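You operate a simulated robot arm through the tools that you are given. There is no shell and no other tool.

You run a simulated robot arm. Do the job below in one go: nothing can be reset, and whatever is moved stays where it is left.

JOB
Press the space bar and set the mug the monitor names on the desk slide.
Fine: pull the slide out. Then press the teal button once.

The check looks at the end state, three seconds after you hand in, the way a careful person would. Anything else that was tipped, shoved, dropped, spilled or broken makes it a failure.

ROBOT AND FRAMES
A 6-joint arm with a two-finger parallel gripper, fixed in place. Base frame: the origin is on the floor under the middle of its stand, x ahead of it, y to its left, z up; the work surface is at about z = 762. Units: mm, degrees, N and s.
It reaches about 1313 mm from its shoulder. Its first joint turns from -166.0 to 166.0 degrees. Payload 3.43 kg.
The tool frame sits at the grasp point between the pads (the TCP): z along the fingers, y along the line on which they close. The tips reach 34 mm beyond it. The gripper opens to 128 mm. The fingers are 24 mm wide and 12 mm thick; the gripper's body (48 by 130 mm) begins 96 mm behind the TCP.
Orientation is told as [roll, pitch, yaw] about the base's x, y, z axes, in that order, counted from this pose: with the fingers straight down and closing along the base's y, the tool's x points along the base's -x, its y along +y and its z along -z.

CONTROLS
- The arm moves only by the tool servo_tool. Its argument "targets" is one flat list of numbers, 6 for each row, row after row: the shift along the tool's x, y, z in mm, then the turn, a rotation vector about the tool's x, y, z in degrees. In form: [tx, ty, tz, ax, ay, az, tx, ty, tz, ax, ay, az, ...]. A call has 1 to 20 rows; each row is the pose to reach, as a shift and turn from the pose commanded when the call began, along the tool's axes at that moment. "hand" is the finger opening in mm, from 0 to 128, set as the call begins (left out, the last holds). Rows are played at 5 a second. More than 50 mm and 8.6 degrees between two rows, or a gripper value outside its range, and nothing of the call is played. A pose out of reach is approached as far as the arm can. The call stops where the force on the tool passes 40 N (or 10 N more than at its start, if that is more) or the arm is blocked; 0.2 s more then pass. The fingers move at their own pace (about 153 mm/s each) and stop on an object; they squeeze with about 42 N. The grip force told is the motor's: it shows also when the fingers shut on nothing. Time passes only in rows, and 0.2 s behind the last, so rows that repeat a pose let the fingers close. The reply holds the time, the measured pose of the TCP, the force on the tool along the base axes, the opening and the grip force, in the units named above and with some noise, with the torque about the TCP (base axes, N m) and any sound that the robot's microphone picked up, and new pictures: "views" is both (left out), scene, wrist or none.
- Cameras (640 x 400 px; columns grow to the right, rows downward): "scene" is fixed at [50.4, -648.2, 1497.1]; the picture's right is [-0.19, -0.98, 0.00], its down [-0.91, 0.17, -0.39] and it looks along [0.38, -0.07, -0.92] (base axes); focal length 271 px, centre (320, 200). "wrist" rides on the gripper at [76, -11, -160] in the tool frame; the picture's right is [0.15, 0.99, 0.00], its down [-0.88, 0.13, -0.46] and it looks along [-0.45, 0.07, 0.89] (tool axes); focal length 234 px, centre (320, 200). There is no depth. A picture from a camera that has moved, and an enlarged one, comes with that camera's place and axes in the base frame and with its lens.
- inspect(camera, box): a new picture of the part [left, top, right, bottom] of that camera's present view, enlarged. The clock stands still meanwhile.
- sign_off(): hands the job in; it is judged then, once.

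Places have to be worked out from the pictures, the camera data and where the tool is seen. Open the gripper and draw the arm clear of the work before you hand the job in, unless the task says otherwise.

The tools are called after "Request:" as a command line: name --argument value ..., lists and objects as JSON in quotes. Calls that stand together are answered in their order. servo_tool: Moves the arm, as the interface text tells. Its arguments: {"type":"object","properties":{"targets":{"type":"array","items":{"type":"number"}},"hand":{"type":"number"},"views":{"type":"string","enum":["both","scene","wrist","none"]}},"required":["targets"]} The other tools are called the same way: inspect (camera, box) takes an enlarged picture of a part of a camera's view; sign_off () hands the job in.

At the start:

```text
time_s: 0.0
ee_pos: [393.8, -582.9, 1057.6]
ee_rot: [0.1, 0.0, 0.0]
contact_force: [-0.2, 0.0, -0.7]
ft_torque: [0.02, -0.01, 0.01]
grip_width: 127.9
gripper_force: 0.1
```

scene: 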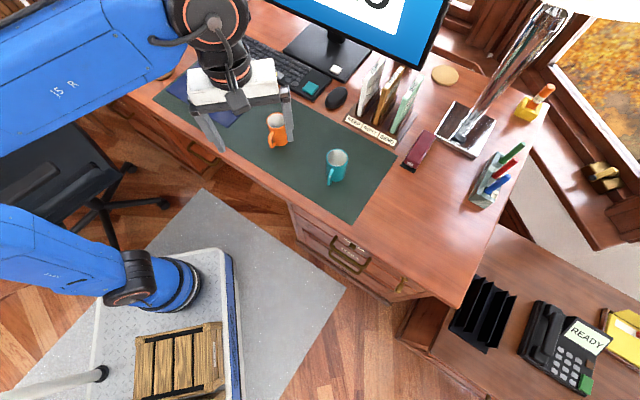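
wrist: 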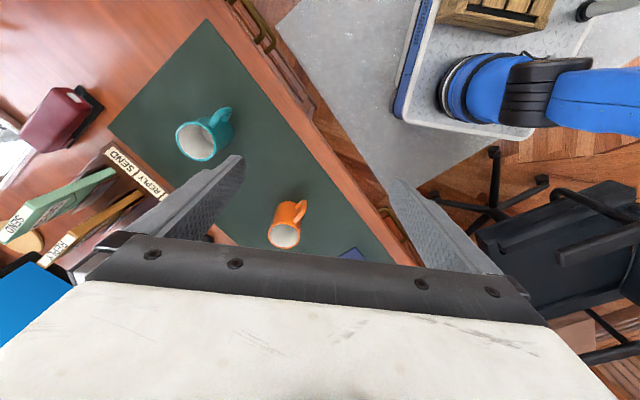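

The first pictures show a desk with an orange mug and a teal mug, a monitor, a keyboard, a drawer with a handle, and a phone-like device with a teal or green button. I'll enlarge several regions before moving anything.

Request:
inspect --camera "scene" --box '[220, 0, 460, 150]'

Request:
inspect --camera "scene" --box '[280, 180, 440, 300]'

Request:
inspect --camera "scene" --box '[440, 260, 640, 400]'

Request:
inspect --camera "wrist" --box '[100, 0, 400, 270]'

Request:
inspect --camera "scene" --box '[100, 40, 300, 200]'

```text
2.67 times, centred on (340, 75) of scene
camera zoom: at [50.4, -648.2, 1497.1], right [-0.19, -0.98, 0.0], down [-0.91, 0.17, -0.39], along [0.38, -0.07, -0.92], focal length 723 px, centre (267, 533)
```

zoom: 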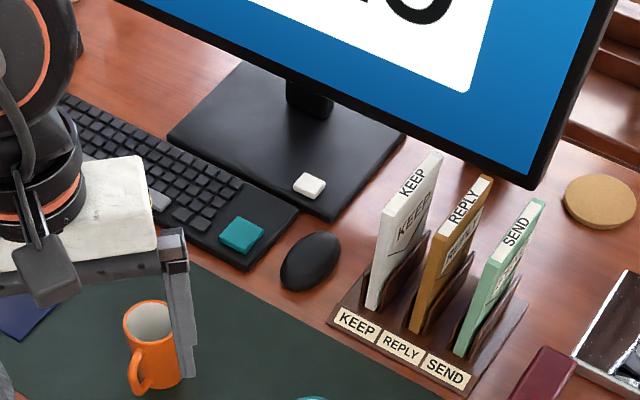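

```text
3.33 times, centred on (360, 240) of scene
camera zoom: at [50.4, -648.2, 1497.1], right [-0.19, -0.98, 0.0], down [-0.91, 0.17, -0.39], along [0.38, -0.07, -0.92], focal length 904 px, centre (187, 67)
```

zoom: 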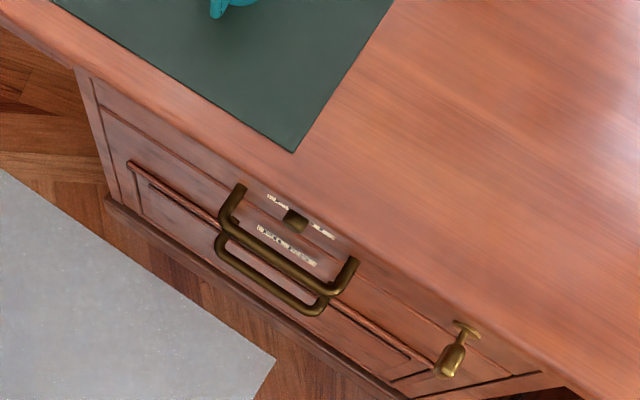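

```text
2.86 times, centred on (540, 330) of scene
camera zoom: at [50.4, -648.2, 1497.1], right [-0.19, -0.98, 0.0], down [-0.91, 0.17, -0.39], along [0.38, -0.07, -0.92], focal length 775 px, centre (-309, -171)
```

zoom: 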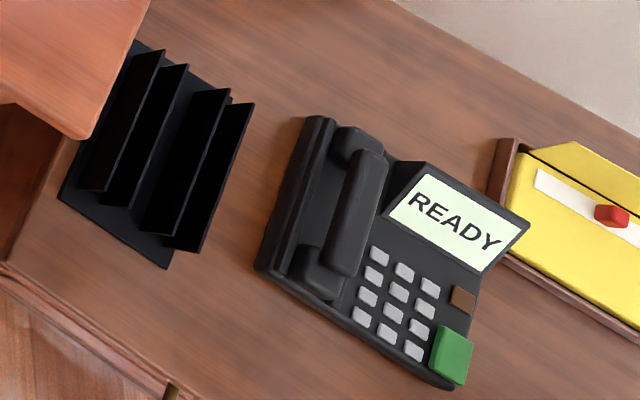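

```text
1.48 times, centred on (250, 135) of wrist
camera zoom: at [319.3, -592.6, 1214.5], right [-0.15, 0.99, 0.0], down [0.88, 0.13, 0.46], along [0.45, 0.07, -0.89], focal length 347 px, centre (424, 296)
```

zoom: 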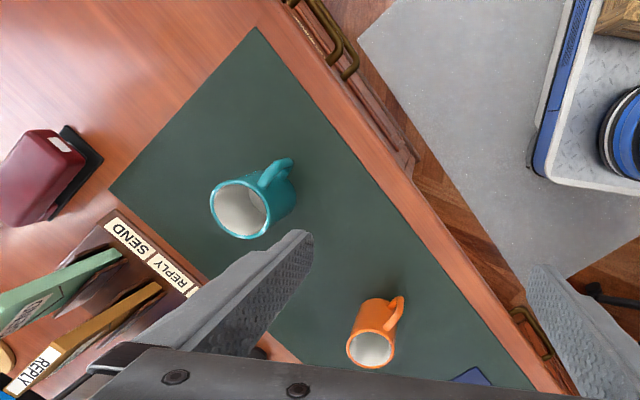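

```text
2.50 times, centred on (200, 120) of scene
camera zoom: at [50.4, -648.2, 1497.1], right [-0.19, -0.98, 0.0], down [-0.91, 0.17, -0.39], along [0.38, -0.07, -0.92], focal length 678 px, centre (620, 400)
```

zoom: 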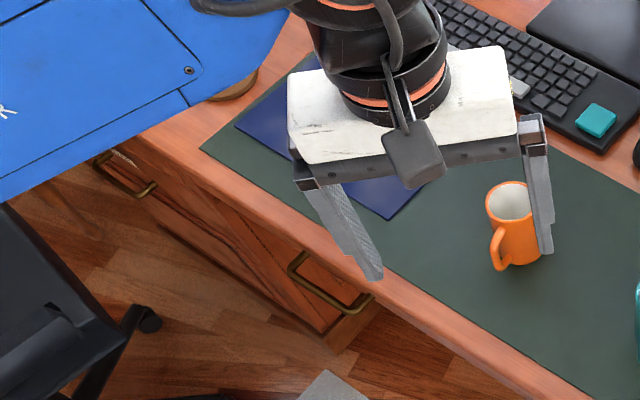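

The teal key sits at the right end of the keyboard, the mugs stand on the mat, and the desk is turned about 45° to the base. I'll rotate the tool in place, yaw then tilt up, so the wrist camera sees the monitor and keyboard.

Request:
servo_tool --targets '[0, 0, 0, 2.24, -5.41, 6.16, 0, 0, 0, 4.49, -10.83, 12.31, 0, 0, 0, 6.73, -16.24, 18.47, 0, 0, 0, 8.97, -21.66, 24.63, 0, 0, 0, 11.21, -27.07, 30.79, 0, 0, 0, 13.46, -32.49, 36.94, 0, 0, 0, 15.7, -37.9, 43.1]'

```text
time_s: 1.6
ee_pos: [394.4, -582.8, 1055.0]
ee_rot: [0.0, -40.1, -45.1]
contact_force: [0.6, 0.1, -0.7]
ft_torque: [0.0, -0.01, 0.02]
grip_width: 128.2
gripper_force: 0.1
camera wrist: at [273.3, -475.6, 1126.4], right [0.62, 0.78, -0.09], down [0.36, -0.18, 0.92], along [0.7, -0.6, -0.39], focal length 234 px, centre (320, 200)
```

scene: 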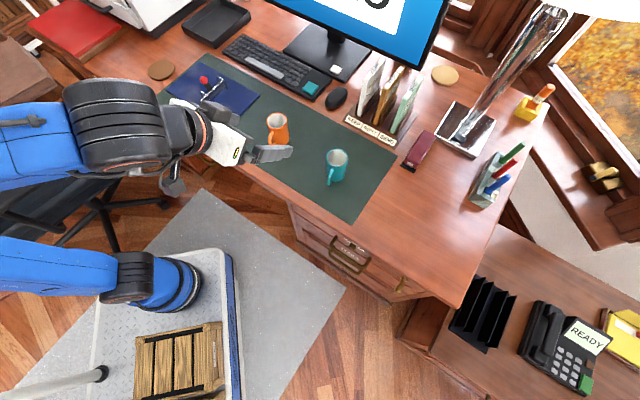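
wrist: 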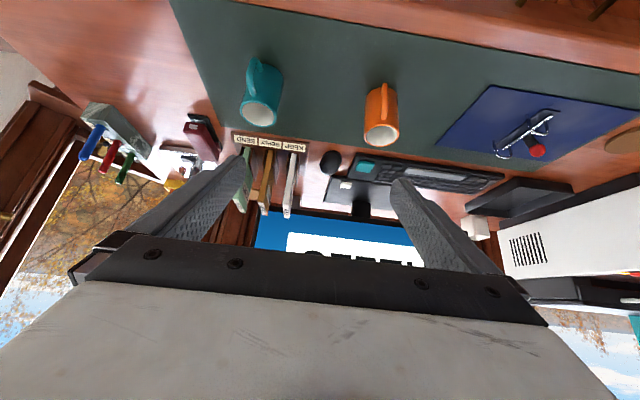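

The monitor appears upside down and half hidden behind the gripper body. I'll enlarge it and the keyboard.

Request:
inspect --camera "wrist" --box '[220, 130, 520, 280]'

Request:
inspect --camera "scene" --box '[180, 0, 460, 130]'

Request:
inspect --camera "scene" --box '[150, 60, 350, 200]'

```text
2.13 times, centred on (370, 205) of wrist
camera zoom: at [273.3, -475.6, 1126.4], right [0.62, 0.78, -0.09], down [0.36, -0.18, 0.92], along [0.7, -0.6, -0.39], focal length 500 px, centre (213, 189)
```

zoom: 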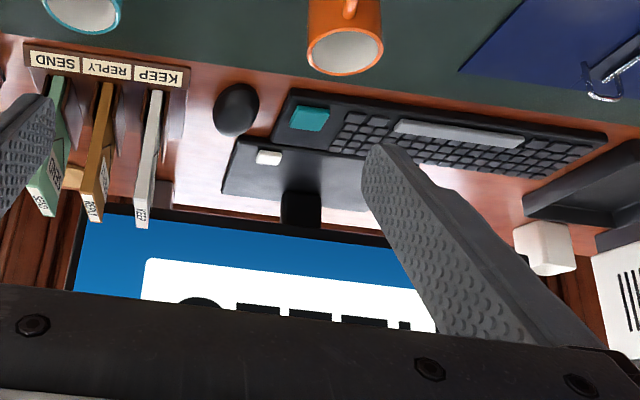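

```text
2.29 times, centred on (320, 65) of scene
camera zoom: at [50.4, -648.2, 1497.1], right [-0.19, -0.98, 0.0], down [-0.91, 0.17, -0.39], along [0.38, -0.07, -0.92], focal length 620 px, centre (320, 509)
```

zoom: 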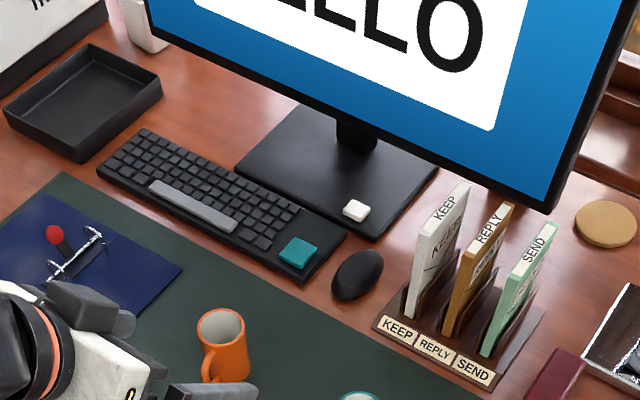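

```text
2.86 times, centred on (250, 130) of scene
camera zoom: at [50.4, -648.2, 1497.1], right [-0.19, -0.98, 0.0], down [-0.91, 0.17, -0.39], along [0.38, -0.07, -0.92], focal length 775 px, centre (520, 400)
```

zoom: 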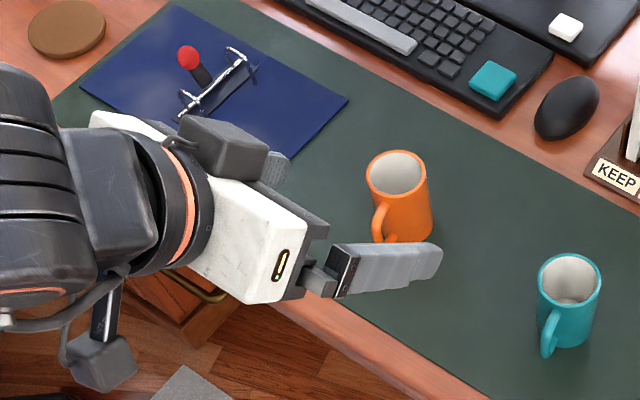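

The space bar is the long grey key, about 165 mm long and centred near [895, -601, 782] from both cameras. The teal button is near [762, -744, 785]. I'll move to above the space bar with the fingers closed and pointing down, staying high to keep clear of the mugs.

Request:
servo_tool --targets '[-17.8, 28.5, 26.4, 0, 3.33, 0, -35.6, 56.9, 52.7, 0, 6.67, 0, -53.4, 85.4, 79.1, 0, 10, 0, -71.2, 113.8, 105.4, 0, 13.33, 0, -89, 142.3, 131.8, 0, 16.67, 0, -106.8, 170.8, 158.2, 0, 20, 0, -124.5, 199.2, 184.5, 0, 23.33, 0, -142.3, 227.7, 210.9, 0, 26.67, 0, -160.1, 256.1, 237.2, 0, 30, 0, -177.9, 284.6, 263.6, 0, 33.33, 0, -195.7, 313, 289.9, 0, 36.67, 0, -213.5, 341.5, 316.3, 0, 40, 0]' --hand 0

```text
time_s: 4.2
ee_pos: [895.0, -599.1, 951.4]
ee_rot: [0.0, -0.1, -45.0]
contact_force: [-0.4, 1.2, 1.8]
ft_torque: [-0.07, -0.08, -0.02]
grip_width: 0.0
gripper_force: 32.7
camera wrist: at [833.4, -553.1, 1109.1], right [0.6, 0.8, 0.0], down [0.71, -0.53, 0.46], along [0.37, -0.27, -0.89], focal length 234 px, centre (320, 200)
```

scene: 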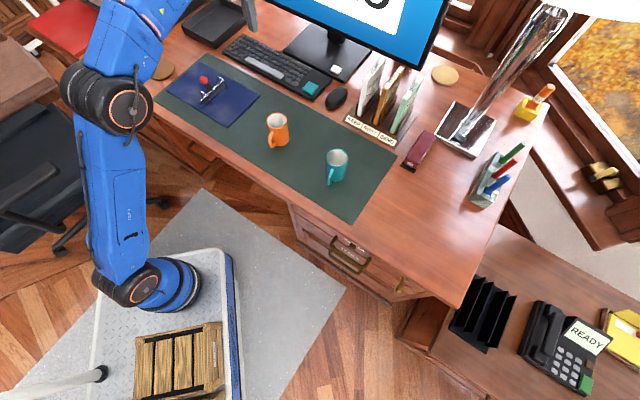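
wrist: 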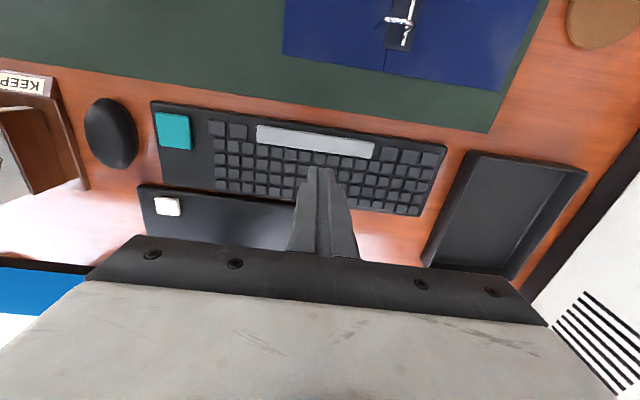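

The fingers hang over the space bar. I'll enlarge that view to check alignment.

Request:
inspect --camera "wrist" --box '[240, 100, 400, 200]'

Request:
inspect --camera "wrist" --box '[130, 80, 290, 240]'

```text
4.00 times, centred on (320, 150) of wrist
camera zoom: at [833.4, -553.1, 1109.1], right [0.6, 0.8, 0.0], down [0.71, -0.53, 0.46], along [0.37, -0.27, -0.89], focal length 937 px, centre (320, 400)
```

zoom: 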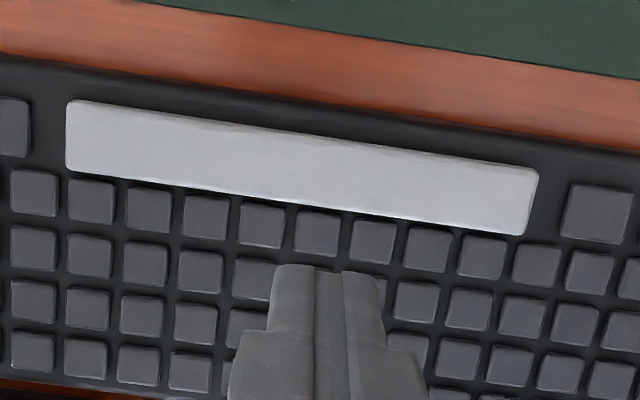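

```text
2.50 times, centred on (210, 160) of wrist
camera zoom: at [833.4, -553.1, 1109.1], right [0.6, 0.8, 0.0], down [0.71, -0.53, 0.46], along [0.37, -0.27, -0.89], focal length 585 px, centre (595, 300)
```

zoom: 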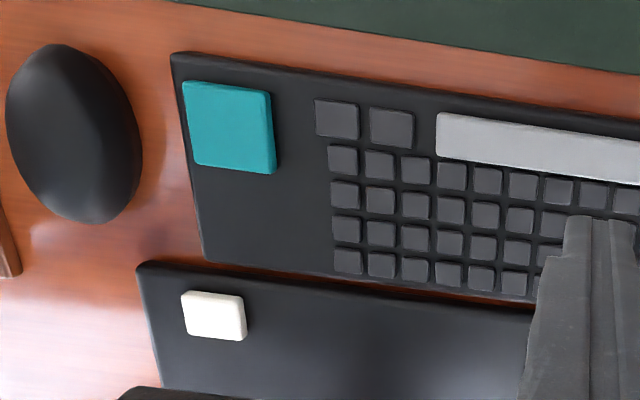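

The bar runs at 45°, matching the tool yaw, and its centre is about [893, -603]. I'll shift slightly toward its front edge to keep off the neighbouring keys and descend to just above it.

Request:
servo_tool --targets '[1.5, -3.5, 40, 0, 0, 0, 1.5, -3.5, 80, 0, 0, 0, 1.5, -3.5, 110, 0, 0, 0, 1.5, -3.5, 120, 0, 0, 0]'

```text
time_s: 5.2
ee_pos: [892.7, -600.4, 827.6]
ee_rot: [0.0, 0.1, -44.9]
contact_force: [0.3, 0.0, -0.1]
ft_torque: [0.01, -0.01, 0.0]
grip_width: 0.1
gripper_force: 33.0
camera wrist: at [831.3, -555.0, 986.9], right [0.6, 0.8, 0.0], down [0.72, -0.53, 0.46], along [0.37, -0.27, -0.89], focal length 234 px, centre (320, 200)
```

scene: 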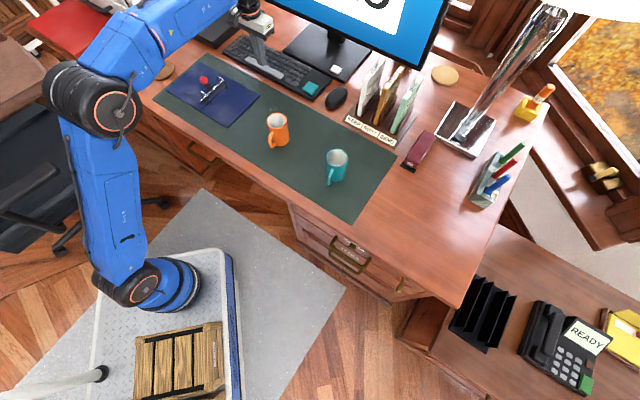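
wrist: 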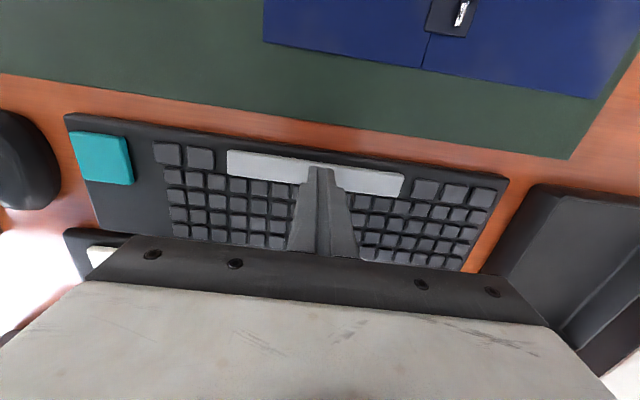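

The tips are a little above the bar. A closer look before pressing.

Request:
inspect --camera "wrist" --box '[240, 120, 400, 220]'

Request:
inspect --camera "scene" --box '[210, 10, 330, 110]'

```text
4.00 times, centred on (320, 170) of wrist
camera zoom: at [831.3, -555.0, 986.9], right [0.6, 0.8, 0.0], down [0.72, -0.53, 0.46], along [0.37, -0.27, -0.89], focal length 937 px, centre (320, 320)
```

zoom: 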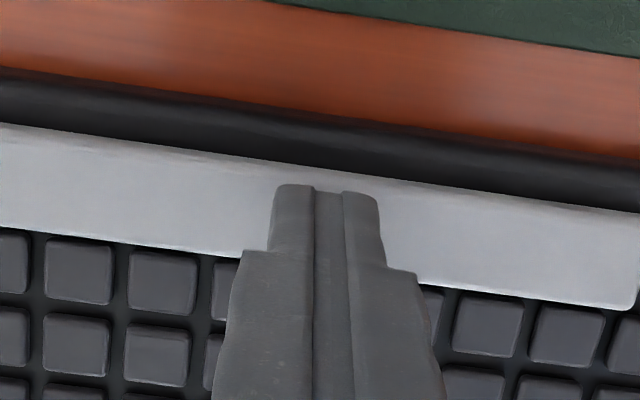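

```text
4.00 times, centred on (270, 60) of scene
camera zoom: at [50.4, -648.2, 1497.1], right [-0.19, -0.98, 0.0], down [-0.91, 0.17, -0.39], along [0.38, -0.07, -0.92], focal length 1085 px, centre (520, 760)
```

zoom: 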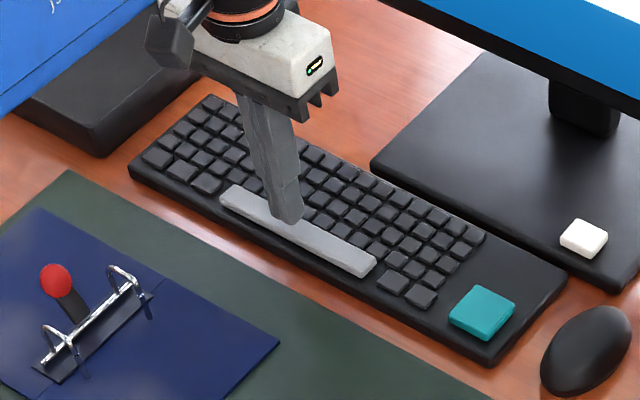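

The tip lies within the bar's width, about 9 mm above it. I'll press down slowly in small steps and watch the force and monitor.

Request:
servo_tool --targets '[0, 0, 3, 0, 0, 0, 0, 0, 5, 0, 0, 0, 0, 0, 7, 0, 0, 0, 0, 0, 8, 0, 0, 0, 0, 0, 9, 0, 0, 0, 0, 0, 10, 0, 0, 0, 0, 0, 11, 0, 0, 0]'

```text
time_s: 6.8
ee_pos: [891.3, -600.6, 817.8]
ee_rot: [-0.1, 0.0, -44.8]
contact_force: [-0.1, -0.4, 0.6]
ft_torque: [0.01, 0.0, -0.02]
grip_width: 0.0
gripper_force: 33.2
camera wrist: at [831.1, -554.8, 976.6], right [0.6, 0.8, 0.0], down [0.72, -0.53, 0.46], along [0.37, -0.27, -0.89], focal length 234 px, centre (320, 200)
```

scene: 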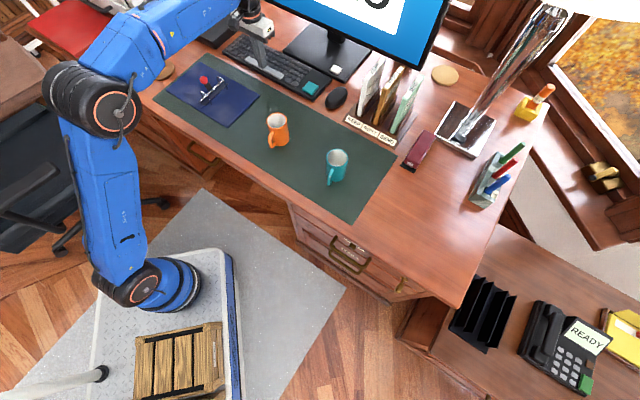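
wrist: 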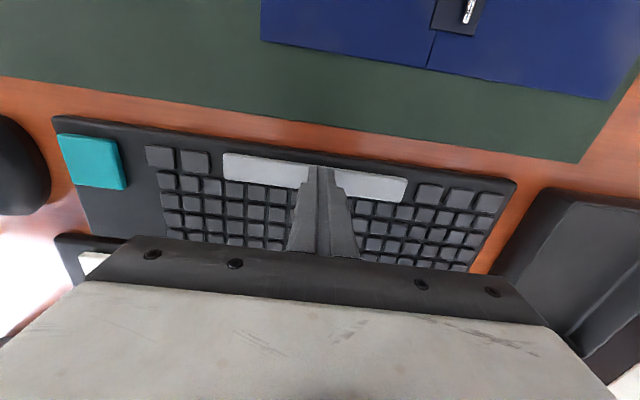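

No contact force yet with the tips at about z 784. I'll keep pressing in 1 mm steps.

Request:
servo_tool --targets '[0, 0, 1, 0, 0, 0, 0, 0, 2, 0, 0, 0, 0, 0, 3, 0, 0, 0, 0, 0, 4, 0, 0, 0]'

```text
time_s: 7.8
ee_pos: [891.2, -601.3, 815.8]
ee_rot: [0.0, 0.0, -44.8]
contact_force: [0.7, -0.2, 1.5]
ft_torque: [-0.06, 0.01, 0.01]
grip_width: 0.0
gripper_force: 32.9
heard: click
camera wrist: at [830.9, -554.6, 973.0], right [0.6, 0.8, 0.0], down [0.72, -0.53, 0.46], along [0.37, -0.27, -0.89], focal length 234 px, centre (320, 200)
```

scene: 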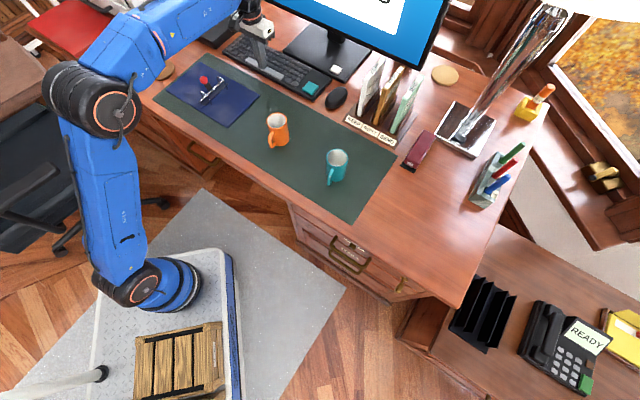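
wrist: 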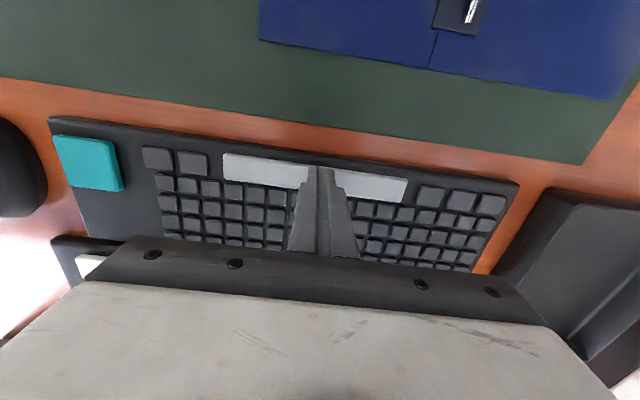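

A click was heard and the monitor text changed, so the press registered. I'll lift straight up and read the monitor.

Request:
servo_tool --targets '[0, 0, -20, 0, 0, 0, 0, 0, -60, 0, 0, 0, 0, 0, -100, 0, 0, 0, 0, 0, -140, 0, 0, 0]'

Request:
inspect --camera "scene" --box '[240, 0, 460, 100]'

```text
time_s: 8.8
ee_pos: [893.3, -600.5, 956.6]
ee_rot: [0.0, 0.0, -44.9]
contact_force: [-0.2, 0.1, 0.0]
ft_torque: [0.0, 0.0, -0.02]
grip_width: 0.0
gripper_force: 32.8
camera wrist: at [831.5, -554.8, 1113.1], right [0.6, 0.8, 0.0], down [0.72, -0.53, 0.46], along [0.37, -0.27, -0.89], focal length 234 px, centre (320, 200)
```

scene: 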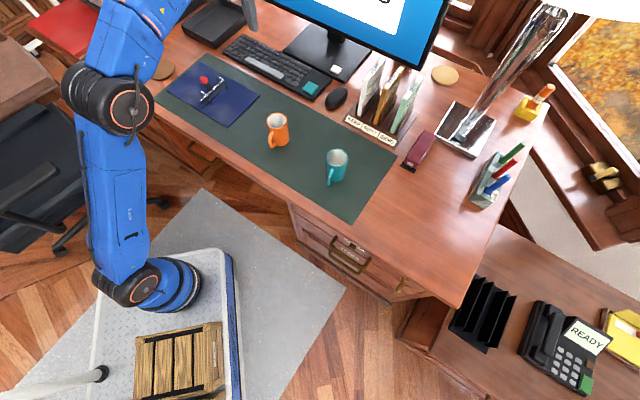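
wrist: 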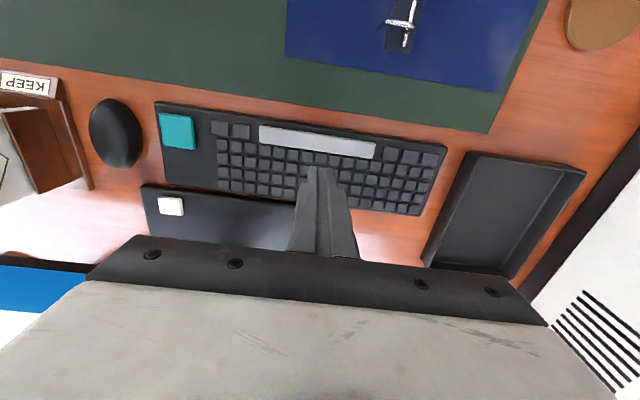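

```text
2.91 times, centred on (350, 50) of scene
camera zoom: at [50.4, -648.2, 1497.1], right [-0.19, -0.98, 0.0], down [-0.91, 0.17, -0.39], along [0.38, -0.07, -0.92], focal length 789 px, centre (233, 636)
```

zoom: 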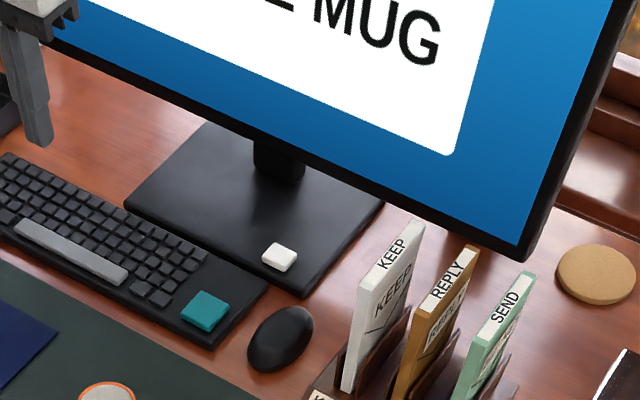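

The monitor now reads "...E MUG". I'll back off and tilt the wrist camera level at the screen to read the whole message.

Request:
servo_tool --targets '[30.9, -15.1, -11.4, 0, -8, 0, 61.8, -30.2, -22.9, 0, -16, 0, 92.7, -45.4, -34.3, 0, -24, 0, 123.6, -60.5, -45.8, 0, -32, 0, 154.6, -75.6, -57.2, 0, -40, 0, 185.5, -90.7, -68.7, 0, -48, 0, 216.4, -105.9, -80.1, 0, -56, 0, 247.3, -121, -91.6, 0, -64, 0, 278.2, -136.1, -103, 0, -72, 0]'

```text
time_s: 10.8
ee_pos: [597.7, -501.1, 1057.9]
ee_rot: [-0.2, -72.0, -44.9]
contact_force: [0.3, -0.4, -0.6]
ft_torque: [-0.03, -0.01, 0.01]
grip_width: 0.2
gripper_force: 32.8
camera wrist: at [467.5, -384.0, 1033.2], right [0.67, 0.73, -0.14], down [-0.02, 0.21, 0.98], along [0.74, -0.65, 0.15], focal length 234 px, centre (320, 200)
```

scene: 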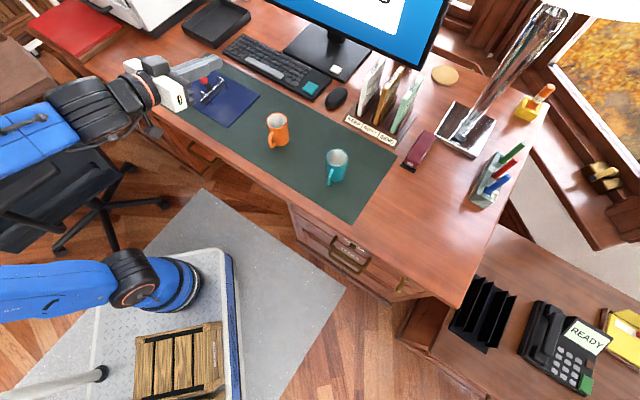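
wrist: 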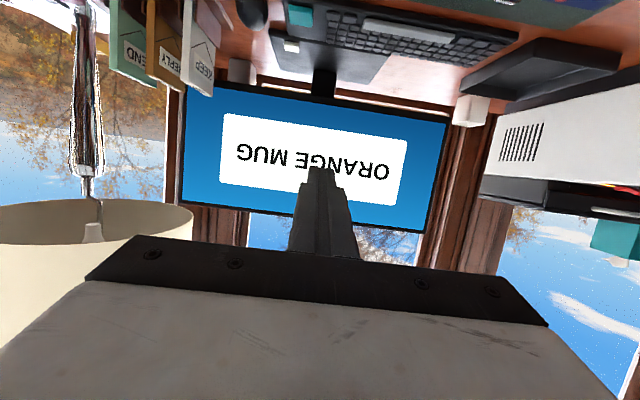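

The monitor says ORANGE MUG. There is also a teal patch at the right edge, on or near the printer, so I'll enlarge that.

Request:
inspect --camera "wrist" --box '[480, 60, 640, 270]'

Request:
inspect --camera "scene" --box '[0, 0, 260, 120]'

Request:
inspect --camera "scene" --box '[280, 190, 420, 300]'

```text
1.90 times, centred on (560, 165) of wrist
camera zoom: at [467.5, -384.0, 1033.2], right [0.67, 0.73, -0.14], down [-0.02, 0.21, 0.98], along [0.74, -0.65, 0.15], focal length 446 px, centre (-137, 267)
```

zoom: 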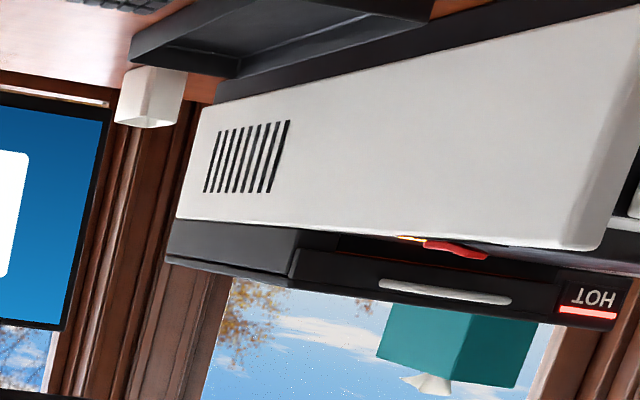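

```text
2.46 times, centred on (130, 60) of scene
camera zoom: at [50.4, -648.2, 1497.1], right [-0.19, -0.98, 0.0], down [-0.91, 0.17, -0.39], along [0.38, -0.07, -0.92], focal length 668 px, centre (788, 545)
```

zoom: 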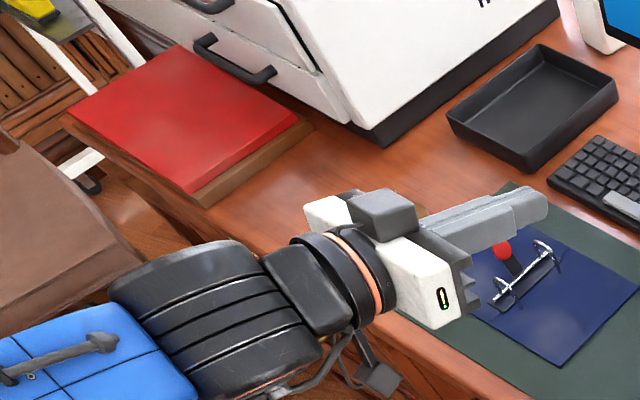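

```text
3.64 times, centred on (350, 245) of scene
camera zoom: at [50.4, -648.2, 1497.1], right [-0.19, -0.98, 0.0], down [-0.91, 0.17, -0.39], along [0.38, -0.07, -0.92], focal length 986 px, centre (211, 36)
```

zoom: 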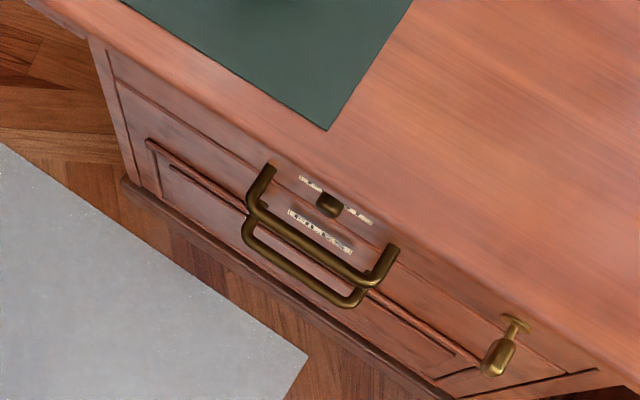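

The monitor reads "ORANGE MUG", which is the mug near [570, -603]. Next I'll swing round in front of the desk, at moderate height and clear of it, to look at the slide, knobs and handles.

Request:
servo_tool --targets '[24.2, -33.1, -12.4, 0, 1.93, 0, 48.3, -66.3, -24.9, 0, 3.86, 0, 72.5, -99.4, -37.3, 0, 5.79, 0, 96.7, -132.5, -49.7, 0, 7.71, 0, 120.9, -165.6, -62.2, 0, 9.64, 0, 145, -198.8, -74.6, 0, 11.57, 0, 169.2, -231.9, -87.1, 0, 13.5, 0, 193.4, -265, -99.5, 0, 15.43, 0, 217.5, -298.2, -111.9, 0, 17.36, 0, 241.7, -331.3, -124.4, 0, 19.29, 0, 265.9, -364.4, -136.8, 0, 21.21, 0, 290.1, -397.5, -149.2, 0, 23.14, 0, 314.2, -430.7, -161.7, 0, 25.07, 0, 338.4, -463.8, -174.1, 0, 27, 0]'

```text
time_s: 13.8
ee_pos: [79.0, -638.4, 790.3]
ee_rot: [0.0, -45.1, -44.9]
contact_force: [0.3, 1.0, 0.7]
ft_torque: [-0.03, 0.02, -0.02]
grip_width: 0.1
gripper_force: 33.2
camera wrist: at [-45.6, -527.7, 846.3], right [0.62, 0.77, -0.1], down [0.3, -0.12, 0.94], along [0.72, -0.62, -0.31], focal length 234 px, centre (320, 200)
```

scene: 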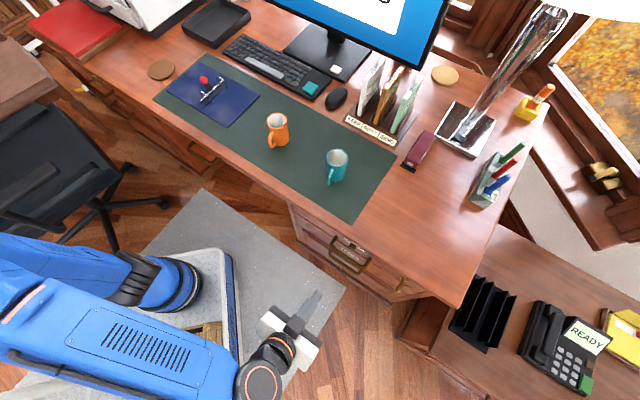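
wrist: 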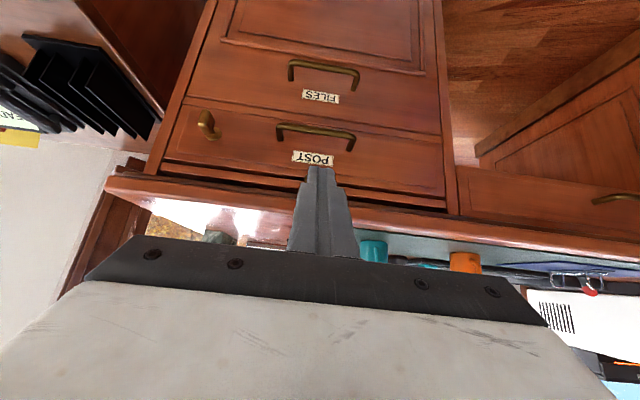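

Request:
inspect --camera "wrist" --box '[140, 80, 480, 280]'

Request:
inspect --camera "wrist" --box '[270, 120, 370, 230]'

```text
1.88 times, centred on (310, 180) of wrist
camera zoom: at [-45.6, -527.7, 846.3], right [0.62, 0.77, -0.1], down [0.3, -0.12, 0.94], along [0.72, -0.62, -0.31], focal length 441 px, centre (339, 238)
```

zoom: 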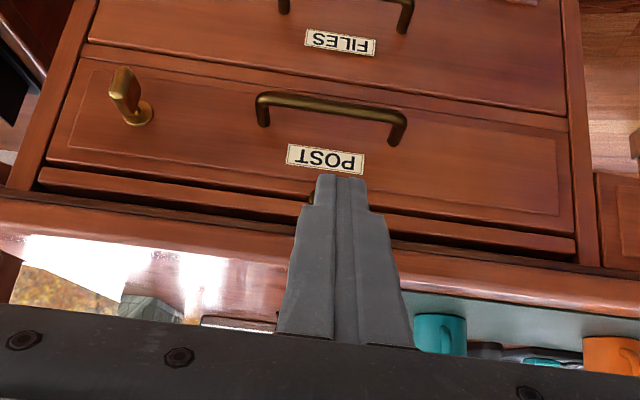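

```text
3.64 times, centred on (320, 175) of wrist
camera zoom: at [-45.6, -527.7, 846.3], right [0.62, 0.77, -0.1], down [0.3, -0.12, 0.94], along [0.72, -0.62, -0.31], focal length 852 px, centre (320, 291)
```

zoom: 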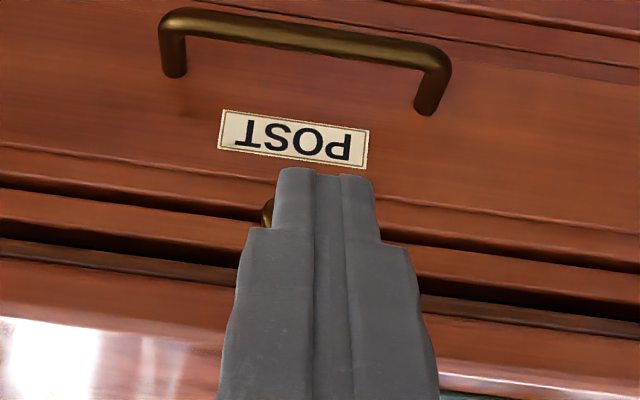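

There is a thin strip, the slide, between the desktop and the POST drawer. Its small brass knob is hidden behind my fingers. I'll shift sideways along the desk front and tilt to see it.

Request:
servo_tool --targets '[0, 30, 0, 0, -4, 0, 0, 60, 0, 0, -8, 0, 0, 90, 0, 0, -12, 0]'

Request:
inspect --camera "wrist" --box '[120, 60, 360, 260]'

```text
time_s: 14.6
ee_pos: [142.8, -574.5, 788.8]
ee_rot: [0.0, -57.1, -44.9]
contact_force: [0.1, 0.5, 0.3]
ft_torque: [-0.01, 0.0, 0.0]
grip_width: 0.0
gripper_force: 32.9
camera wrist: at [11.5, -457.8, 810.6], right [0.64, 0.76, -0.12], down [0.16, 0.02, 0.99], along [0.75, -0.65, -0.11], focal length 234 px, centre (320, 200)
```

scene: 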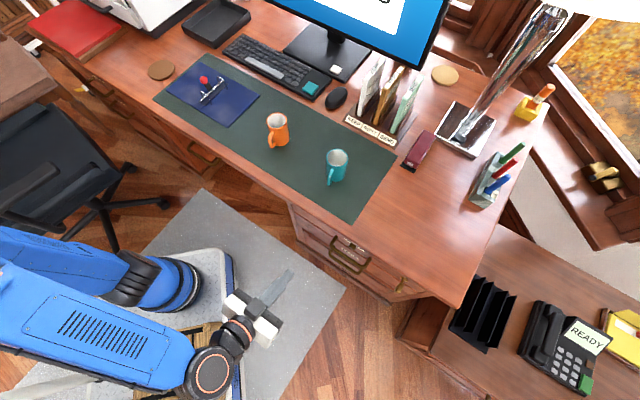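
wrist: 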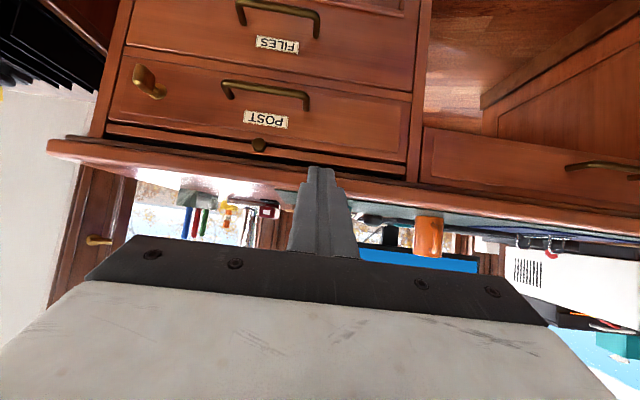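

```text
2.00 times, centred on (240, 160) of wrist
camera zoom: at [11.5, -457.8, 810.6], right [0.64, 0.76, -0.12], down [0.16, 0.02, 0.99], along [0.75, -0.65, -0.11], focal length 468 px, centre (480, 280)
```

zoom: 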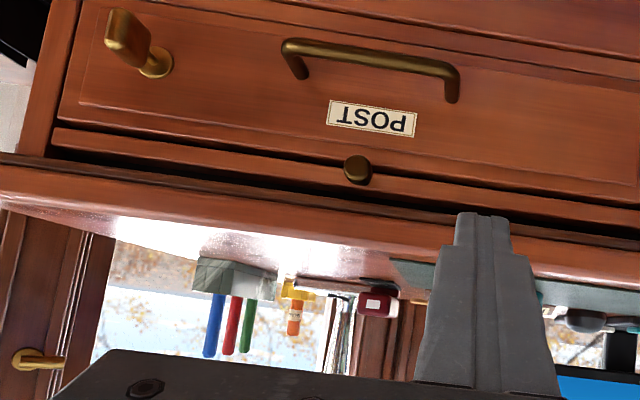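

Now it's clear: the slide is the thin strip with a small brass knob, near [215, -778, 694]. The POST and FILES drawers are separate and must stay shut. I'll bring the tool horizontal, fingers half open, about 140 mm in front of the knob for a precise look.

Request:
servo_tool --targets '[10.2, -18.5, 19.2, 0, -6.6, 0, 20.3, -37.1, 38.4, 0, -13.2, 0, 30.5, -55.6, 57.5, 0, -19.8, 0, 40.6, -74.2, 76.7, 0, -26.4, 0, 50.8, -92.7, 95.9, 0, -33, 0]' --hand 60

Request:
inspect --camera "wrist" --box '[200, 60, 440, 240]'

```text
time_s: 15.8
ee_pos: [116.4, -676.3, 695.3]
ee_rot: [-152.1, -89.8, 107.2]
contact_force: [-0.8, 0.1, 0.8]
ft_torque: [0.01, 0.01, -0.01]
grip_width: 60.1
gripper_force: 0.1
camera wrist: at [-4.4, -572.2, 617.1], right [0.7, 0.7, -0.15], down [-0.23, 0.42, 0.88], along [0.68, -0.58, 0.45], focal length 234 px, centre (320, 200)
```

scene: 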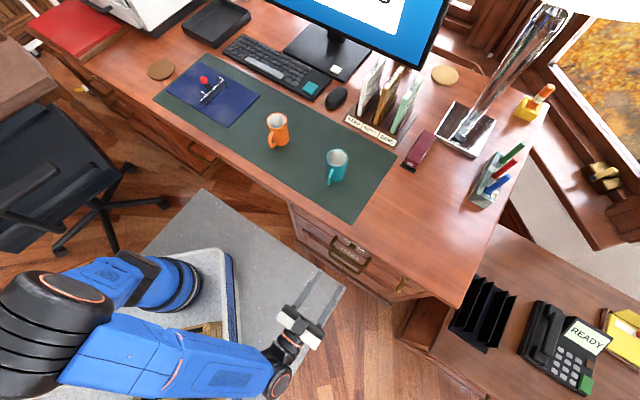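
wrist: 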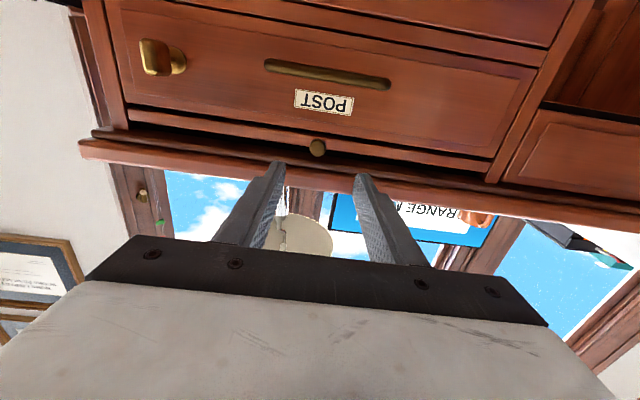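

```text
2.22 times, centred on (320, 150) of wrist
camera zoom: at [-4.4, -572.2, 617.1], right [0.7, 0.7, -0.15], down [-0.23, 0.42, 0.88], along [0.68, -0.58, 0.45], focal length 520 px, centre (320, 311)
```

zoom: 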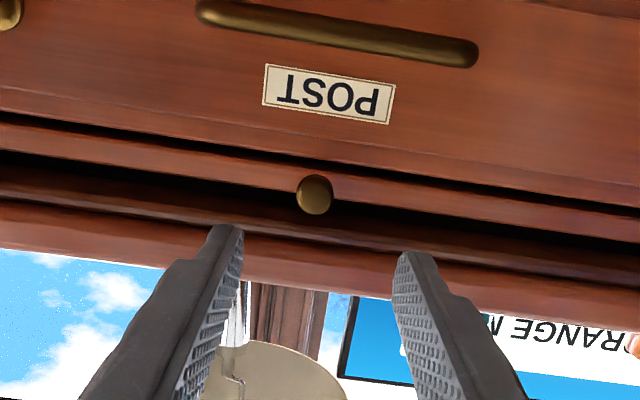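

Triangulating from both cameras puts the knob at about [215, -778, 694], 22 mm across. The tool axis is nearly aligned with it. I'll lower 4 mm to clear the desktop's underside, shift 2 mm sideways, and advance until the tips are next to the knob.

Request:
servo_tool --targets '[4, -2.3, 25, 0, 0, 0, 4, -2.3, 50, 0, 0, 0, 4, -2.3, 75, 0, 0, 0, 4, -2.3, 90, 0, 0, 0, 4, -2.3, 100, 0, 0, 0]'

Request:
inspect --camera "wrist" --box '[220, 100, 420, 240]'

Request:
inspect --camera "scene" --box '[300, 190, 420, 290]'

```text
time_s: 17.0
ee_pos: [184.7, -749.6, 690.1]
ee_rot: [-162.3, -89.9, 117.3]
contact_force: [0.2, 0.9, -1.4]
ft_torque: [0.0, -0.03, -0.01]
grip_width: 60.0
gripper_force: 0.1
camera wrist: at [64.3, -644.7, 613.5], right [0.7, 0.7, -0.15], down [-0.23, 0.41, 0.88], along [0.68, -0.58, 0.45], focal length 234 px, centre (320, 200)
```

scene: 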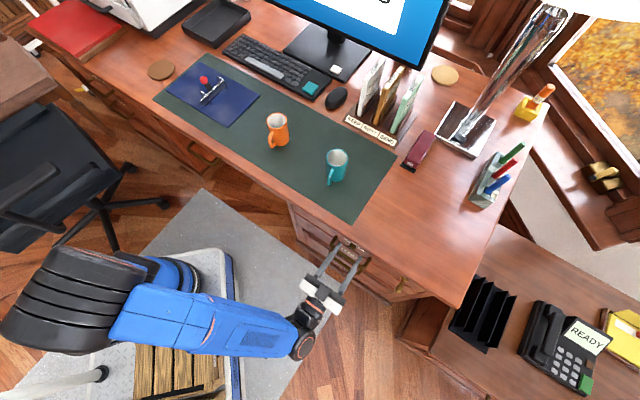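
wrist: 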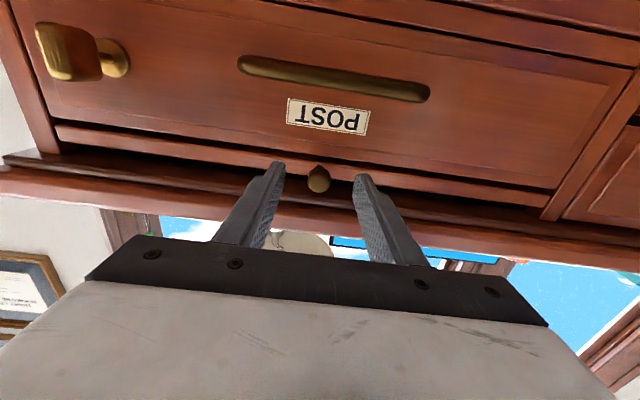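

```text
2.86 times, centred on (320, 170) of wrist
camera zoom: at [64.3, -644.7, 613.5], right [0.7, 0.7, -0.15], down [-0.23, 0.41, 0.88], along [0.68, -0.58, 0.45], focal length 669 px, centre (320, 286)
```

zoom: 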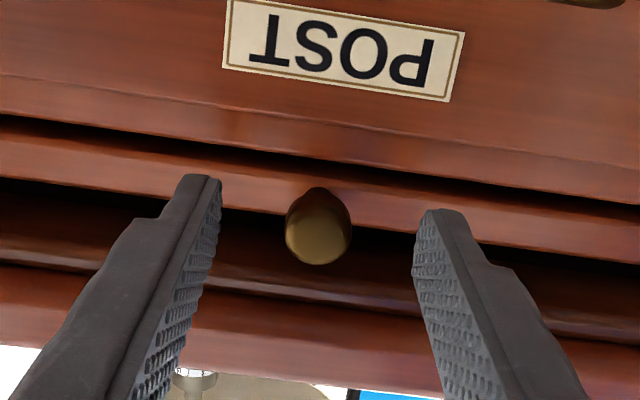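

```text
4.00 times, centred on (360, 240) of scene
camera zoom: at [50.4, -648.2, 1497.1], right [-0.19, -0.98, 0.0], down [-0.91, 0.17, -0.39], along [0.38, -0.07, -0.92], focal length 1085 px, centre (160, 40)
```

zoom: 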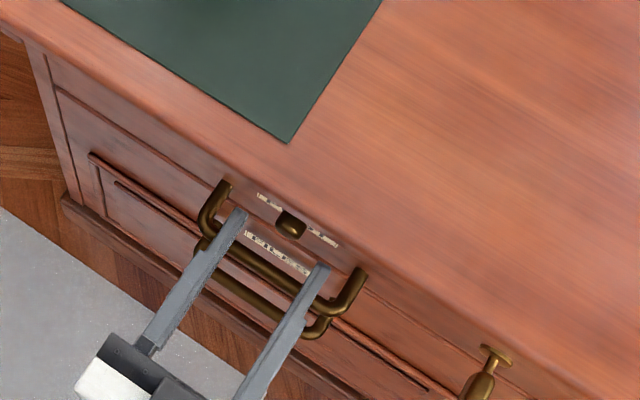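

The fingers straddle the knob, with the tips just short of it. I'll creep forward in small steps while watching force.

Request:
servo_tool --targets '[0, 0, 4, 0, 0, 0, 0, 0, 8, 0, 0, 0, 0, 0, 11, 0, 0, 0, 0, 0, 14, 0, 0, 0]'

Request:
inspect --camera "wrist" --box '[220, 100, 420, 240]'

Request:
inspect --camera "scene" --box '[320, 210, 400, 280]'

```text
time_s: 18.0
ee_pos: [194.5, -760.0, 691.1]
ee_rot: [-130.6, -89.9, 85.6]
contact_force: [-0.3, -1.0, 0.3]
ft_torque: [0.0, -0.02, -0.01]
grip_width: 60.2
gripper_force: 0.1
camera wrist: at [74.2, -654.1, 613.4], right [0.7, 0.7, -0.15], down [-0.23, 0.41, 0.88], along [0.68, -0.58, 0.45], focal length 234 px, centre (320, 200)
```

scene: 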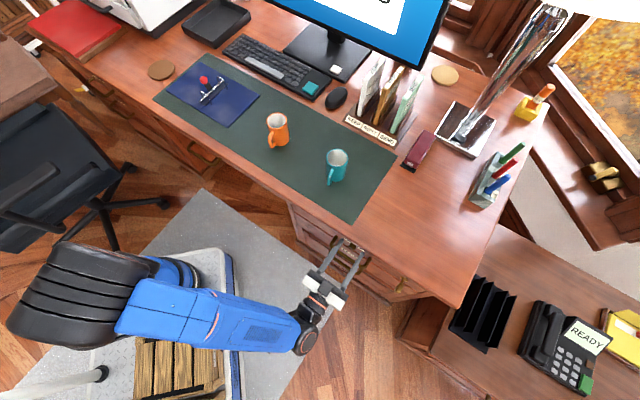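
wrist: 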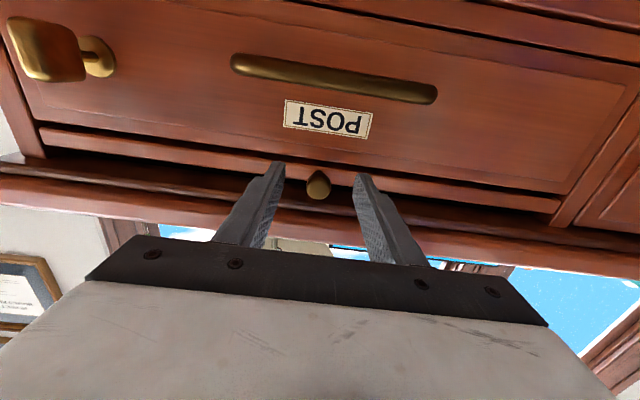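

```text
2.86 times, centred on (320, 170) of wrist
camera zoom: at [74.2, -654.1, 613.4], right [0.7, 0.7, -0.15], down [-0.23, 0.41, 0.88], along [0.68, -0.58, 0.45], focal length 669 px, centre (320, 286)
```

zoom: 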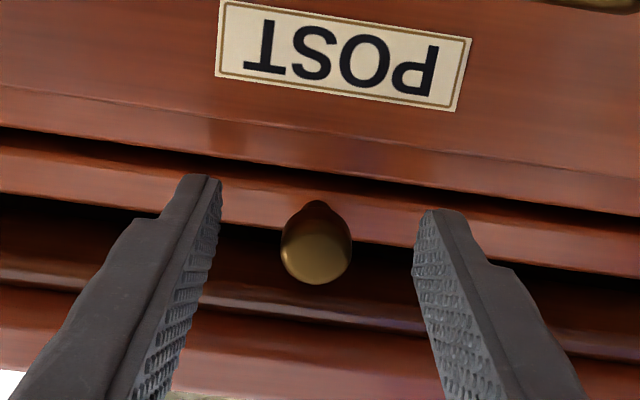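

```text
5.71 times, centred on (360, 245) of scene
camera zoom: at [50.4, -648.2, 1497.1], right [-0.19, -0.98, 0.0], down [-0.91, 0.17, -0.39], along [0.38, -0.07, -0.92], focal length 1550 px, centre (91, -57)
```

zoom: 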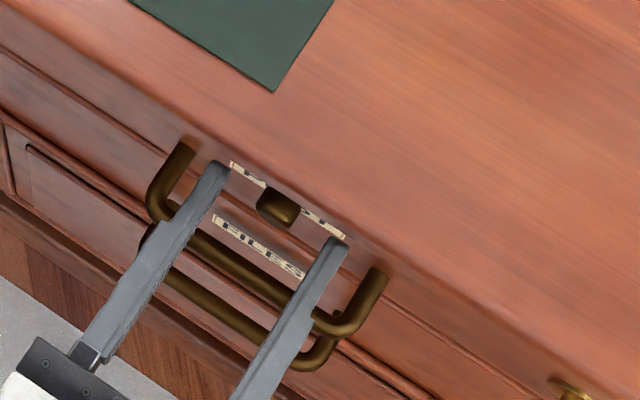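

The tips now overlap the knob by about 18 mm, centred on it. I'll close the fingers on it.

Request:
servo_tool --targets '[0, 0, 2, 0, 0, 0, 0, 0, 2, 0, 0, 0, 0, 0, 2, 0, 0, 0, 0, 0, 2, 0, 0, 0]' --hand 0

Request:
inspect --camera "wrist" --box '[220, 100, 420, 240]'

```text
time_s: 19.0
ee_pos: [194.8, -760.8, 691.1]
ee_rot: [133.4, -89.9, -178.5]
contact_force: [-17.4, 23.0, -3.5]
ft_torque: [-0.17, -0.09, 0.11]
grip_width: 21.6
gripper_force: 44.4
camera wrist: at [74.9, -654.8, 613.3], right [0.7, 0.7, -0.15], down [-0.23, 0.41, 0.88], along [0.68, -0.58, 0.45], focal length 234 px, centre (320, 200)
```

scene: 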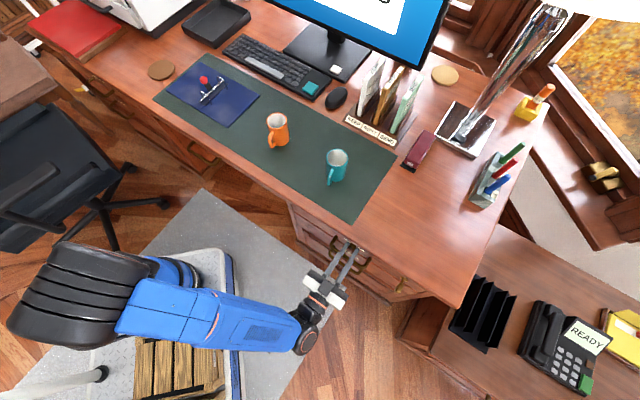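
wrist: 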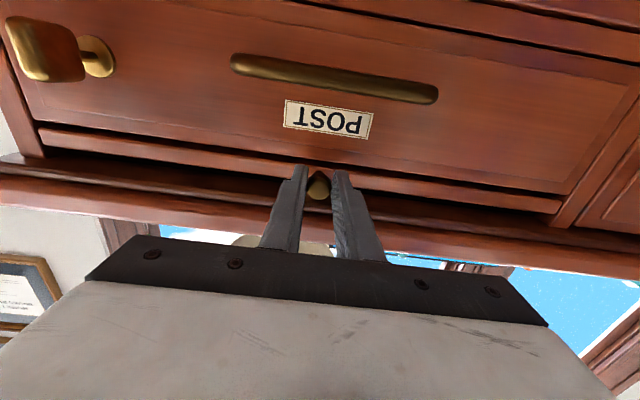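

```text
2.86 times, centred on (320, 170) of wrist
camera zoom: at [74.9, -654.8, 613.3], right [0.7, 0.7, -0.15], down [-0.23, 0.41, 0.88], along [0.68, -0.58, 0.45], focal length 669 px, centre (320, 286)
```

zoom: 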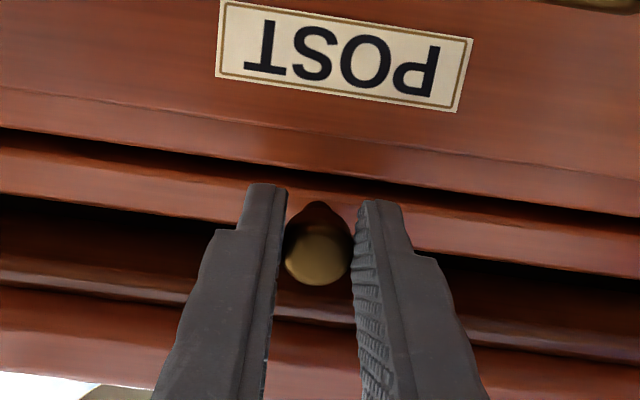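

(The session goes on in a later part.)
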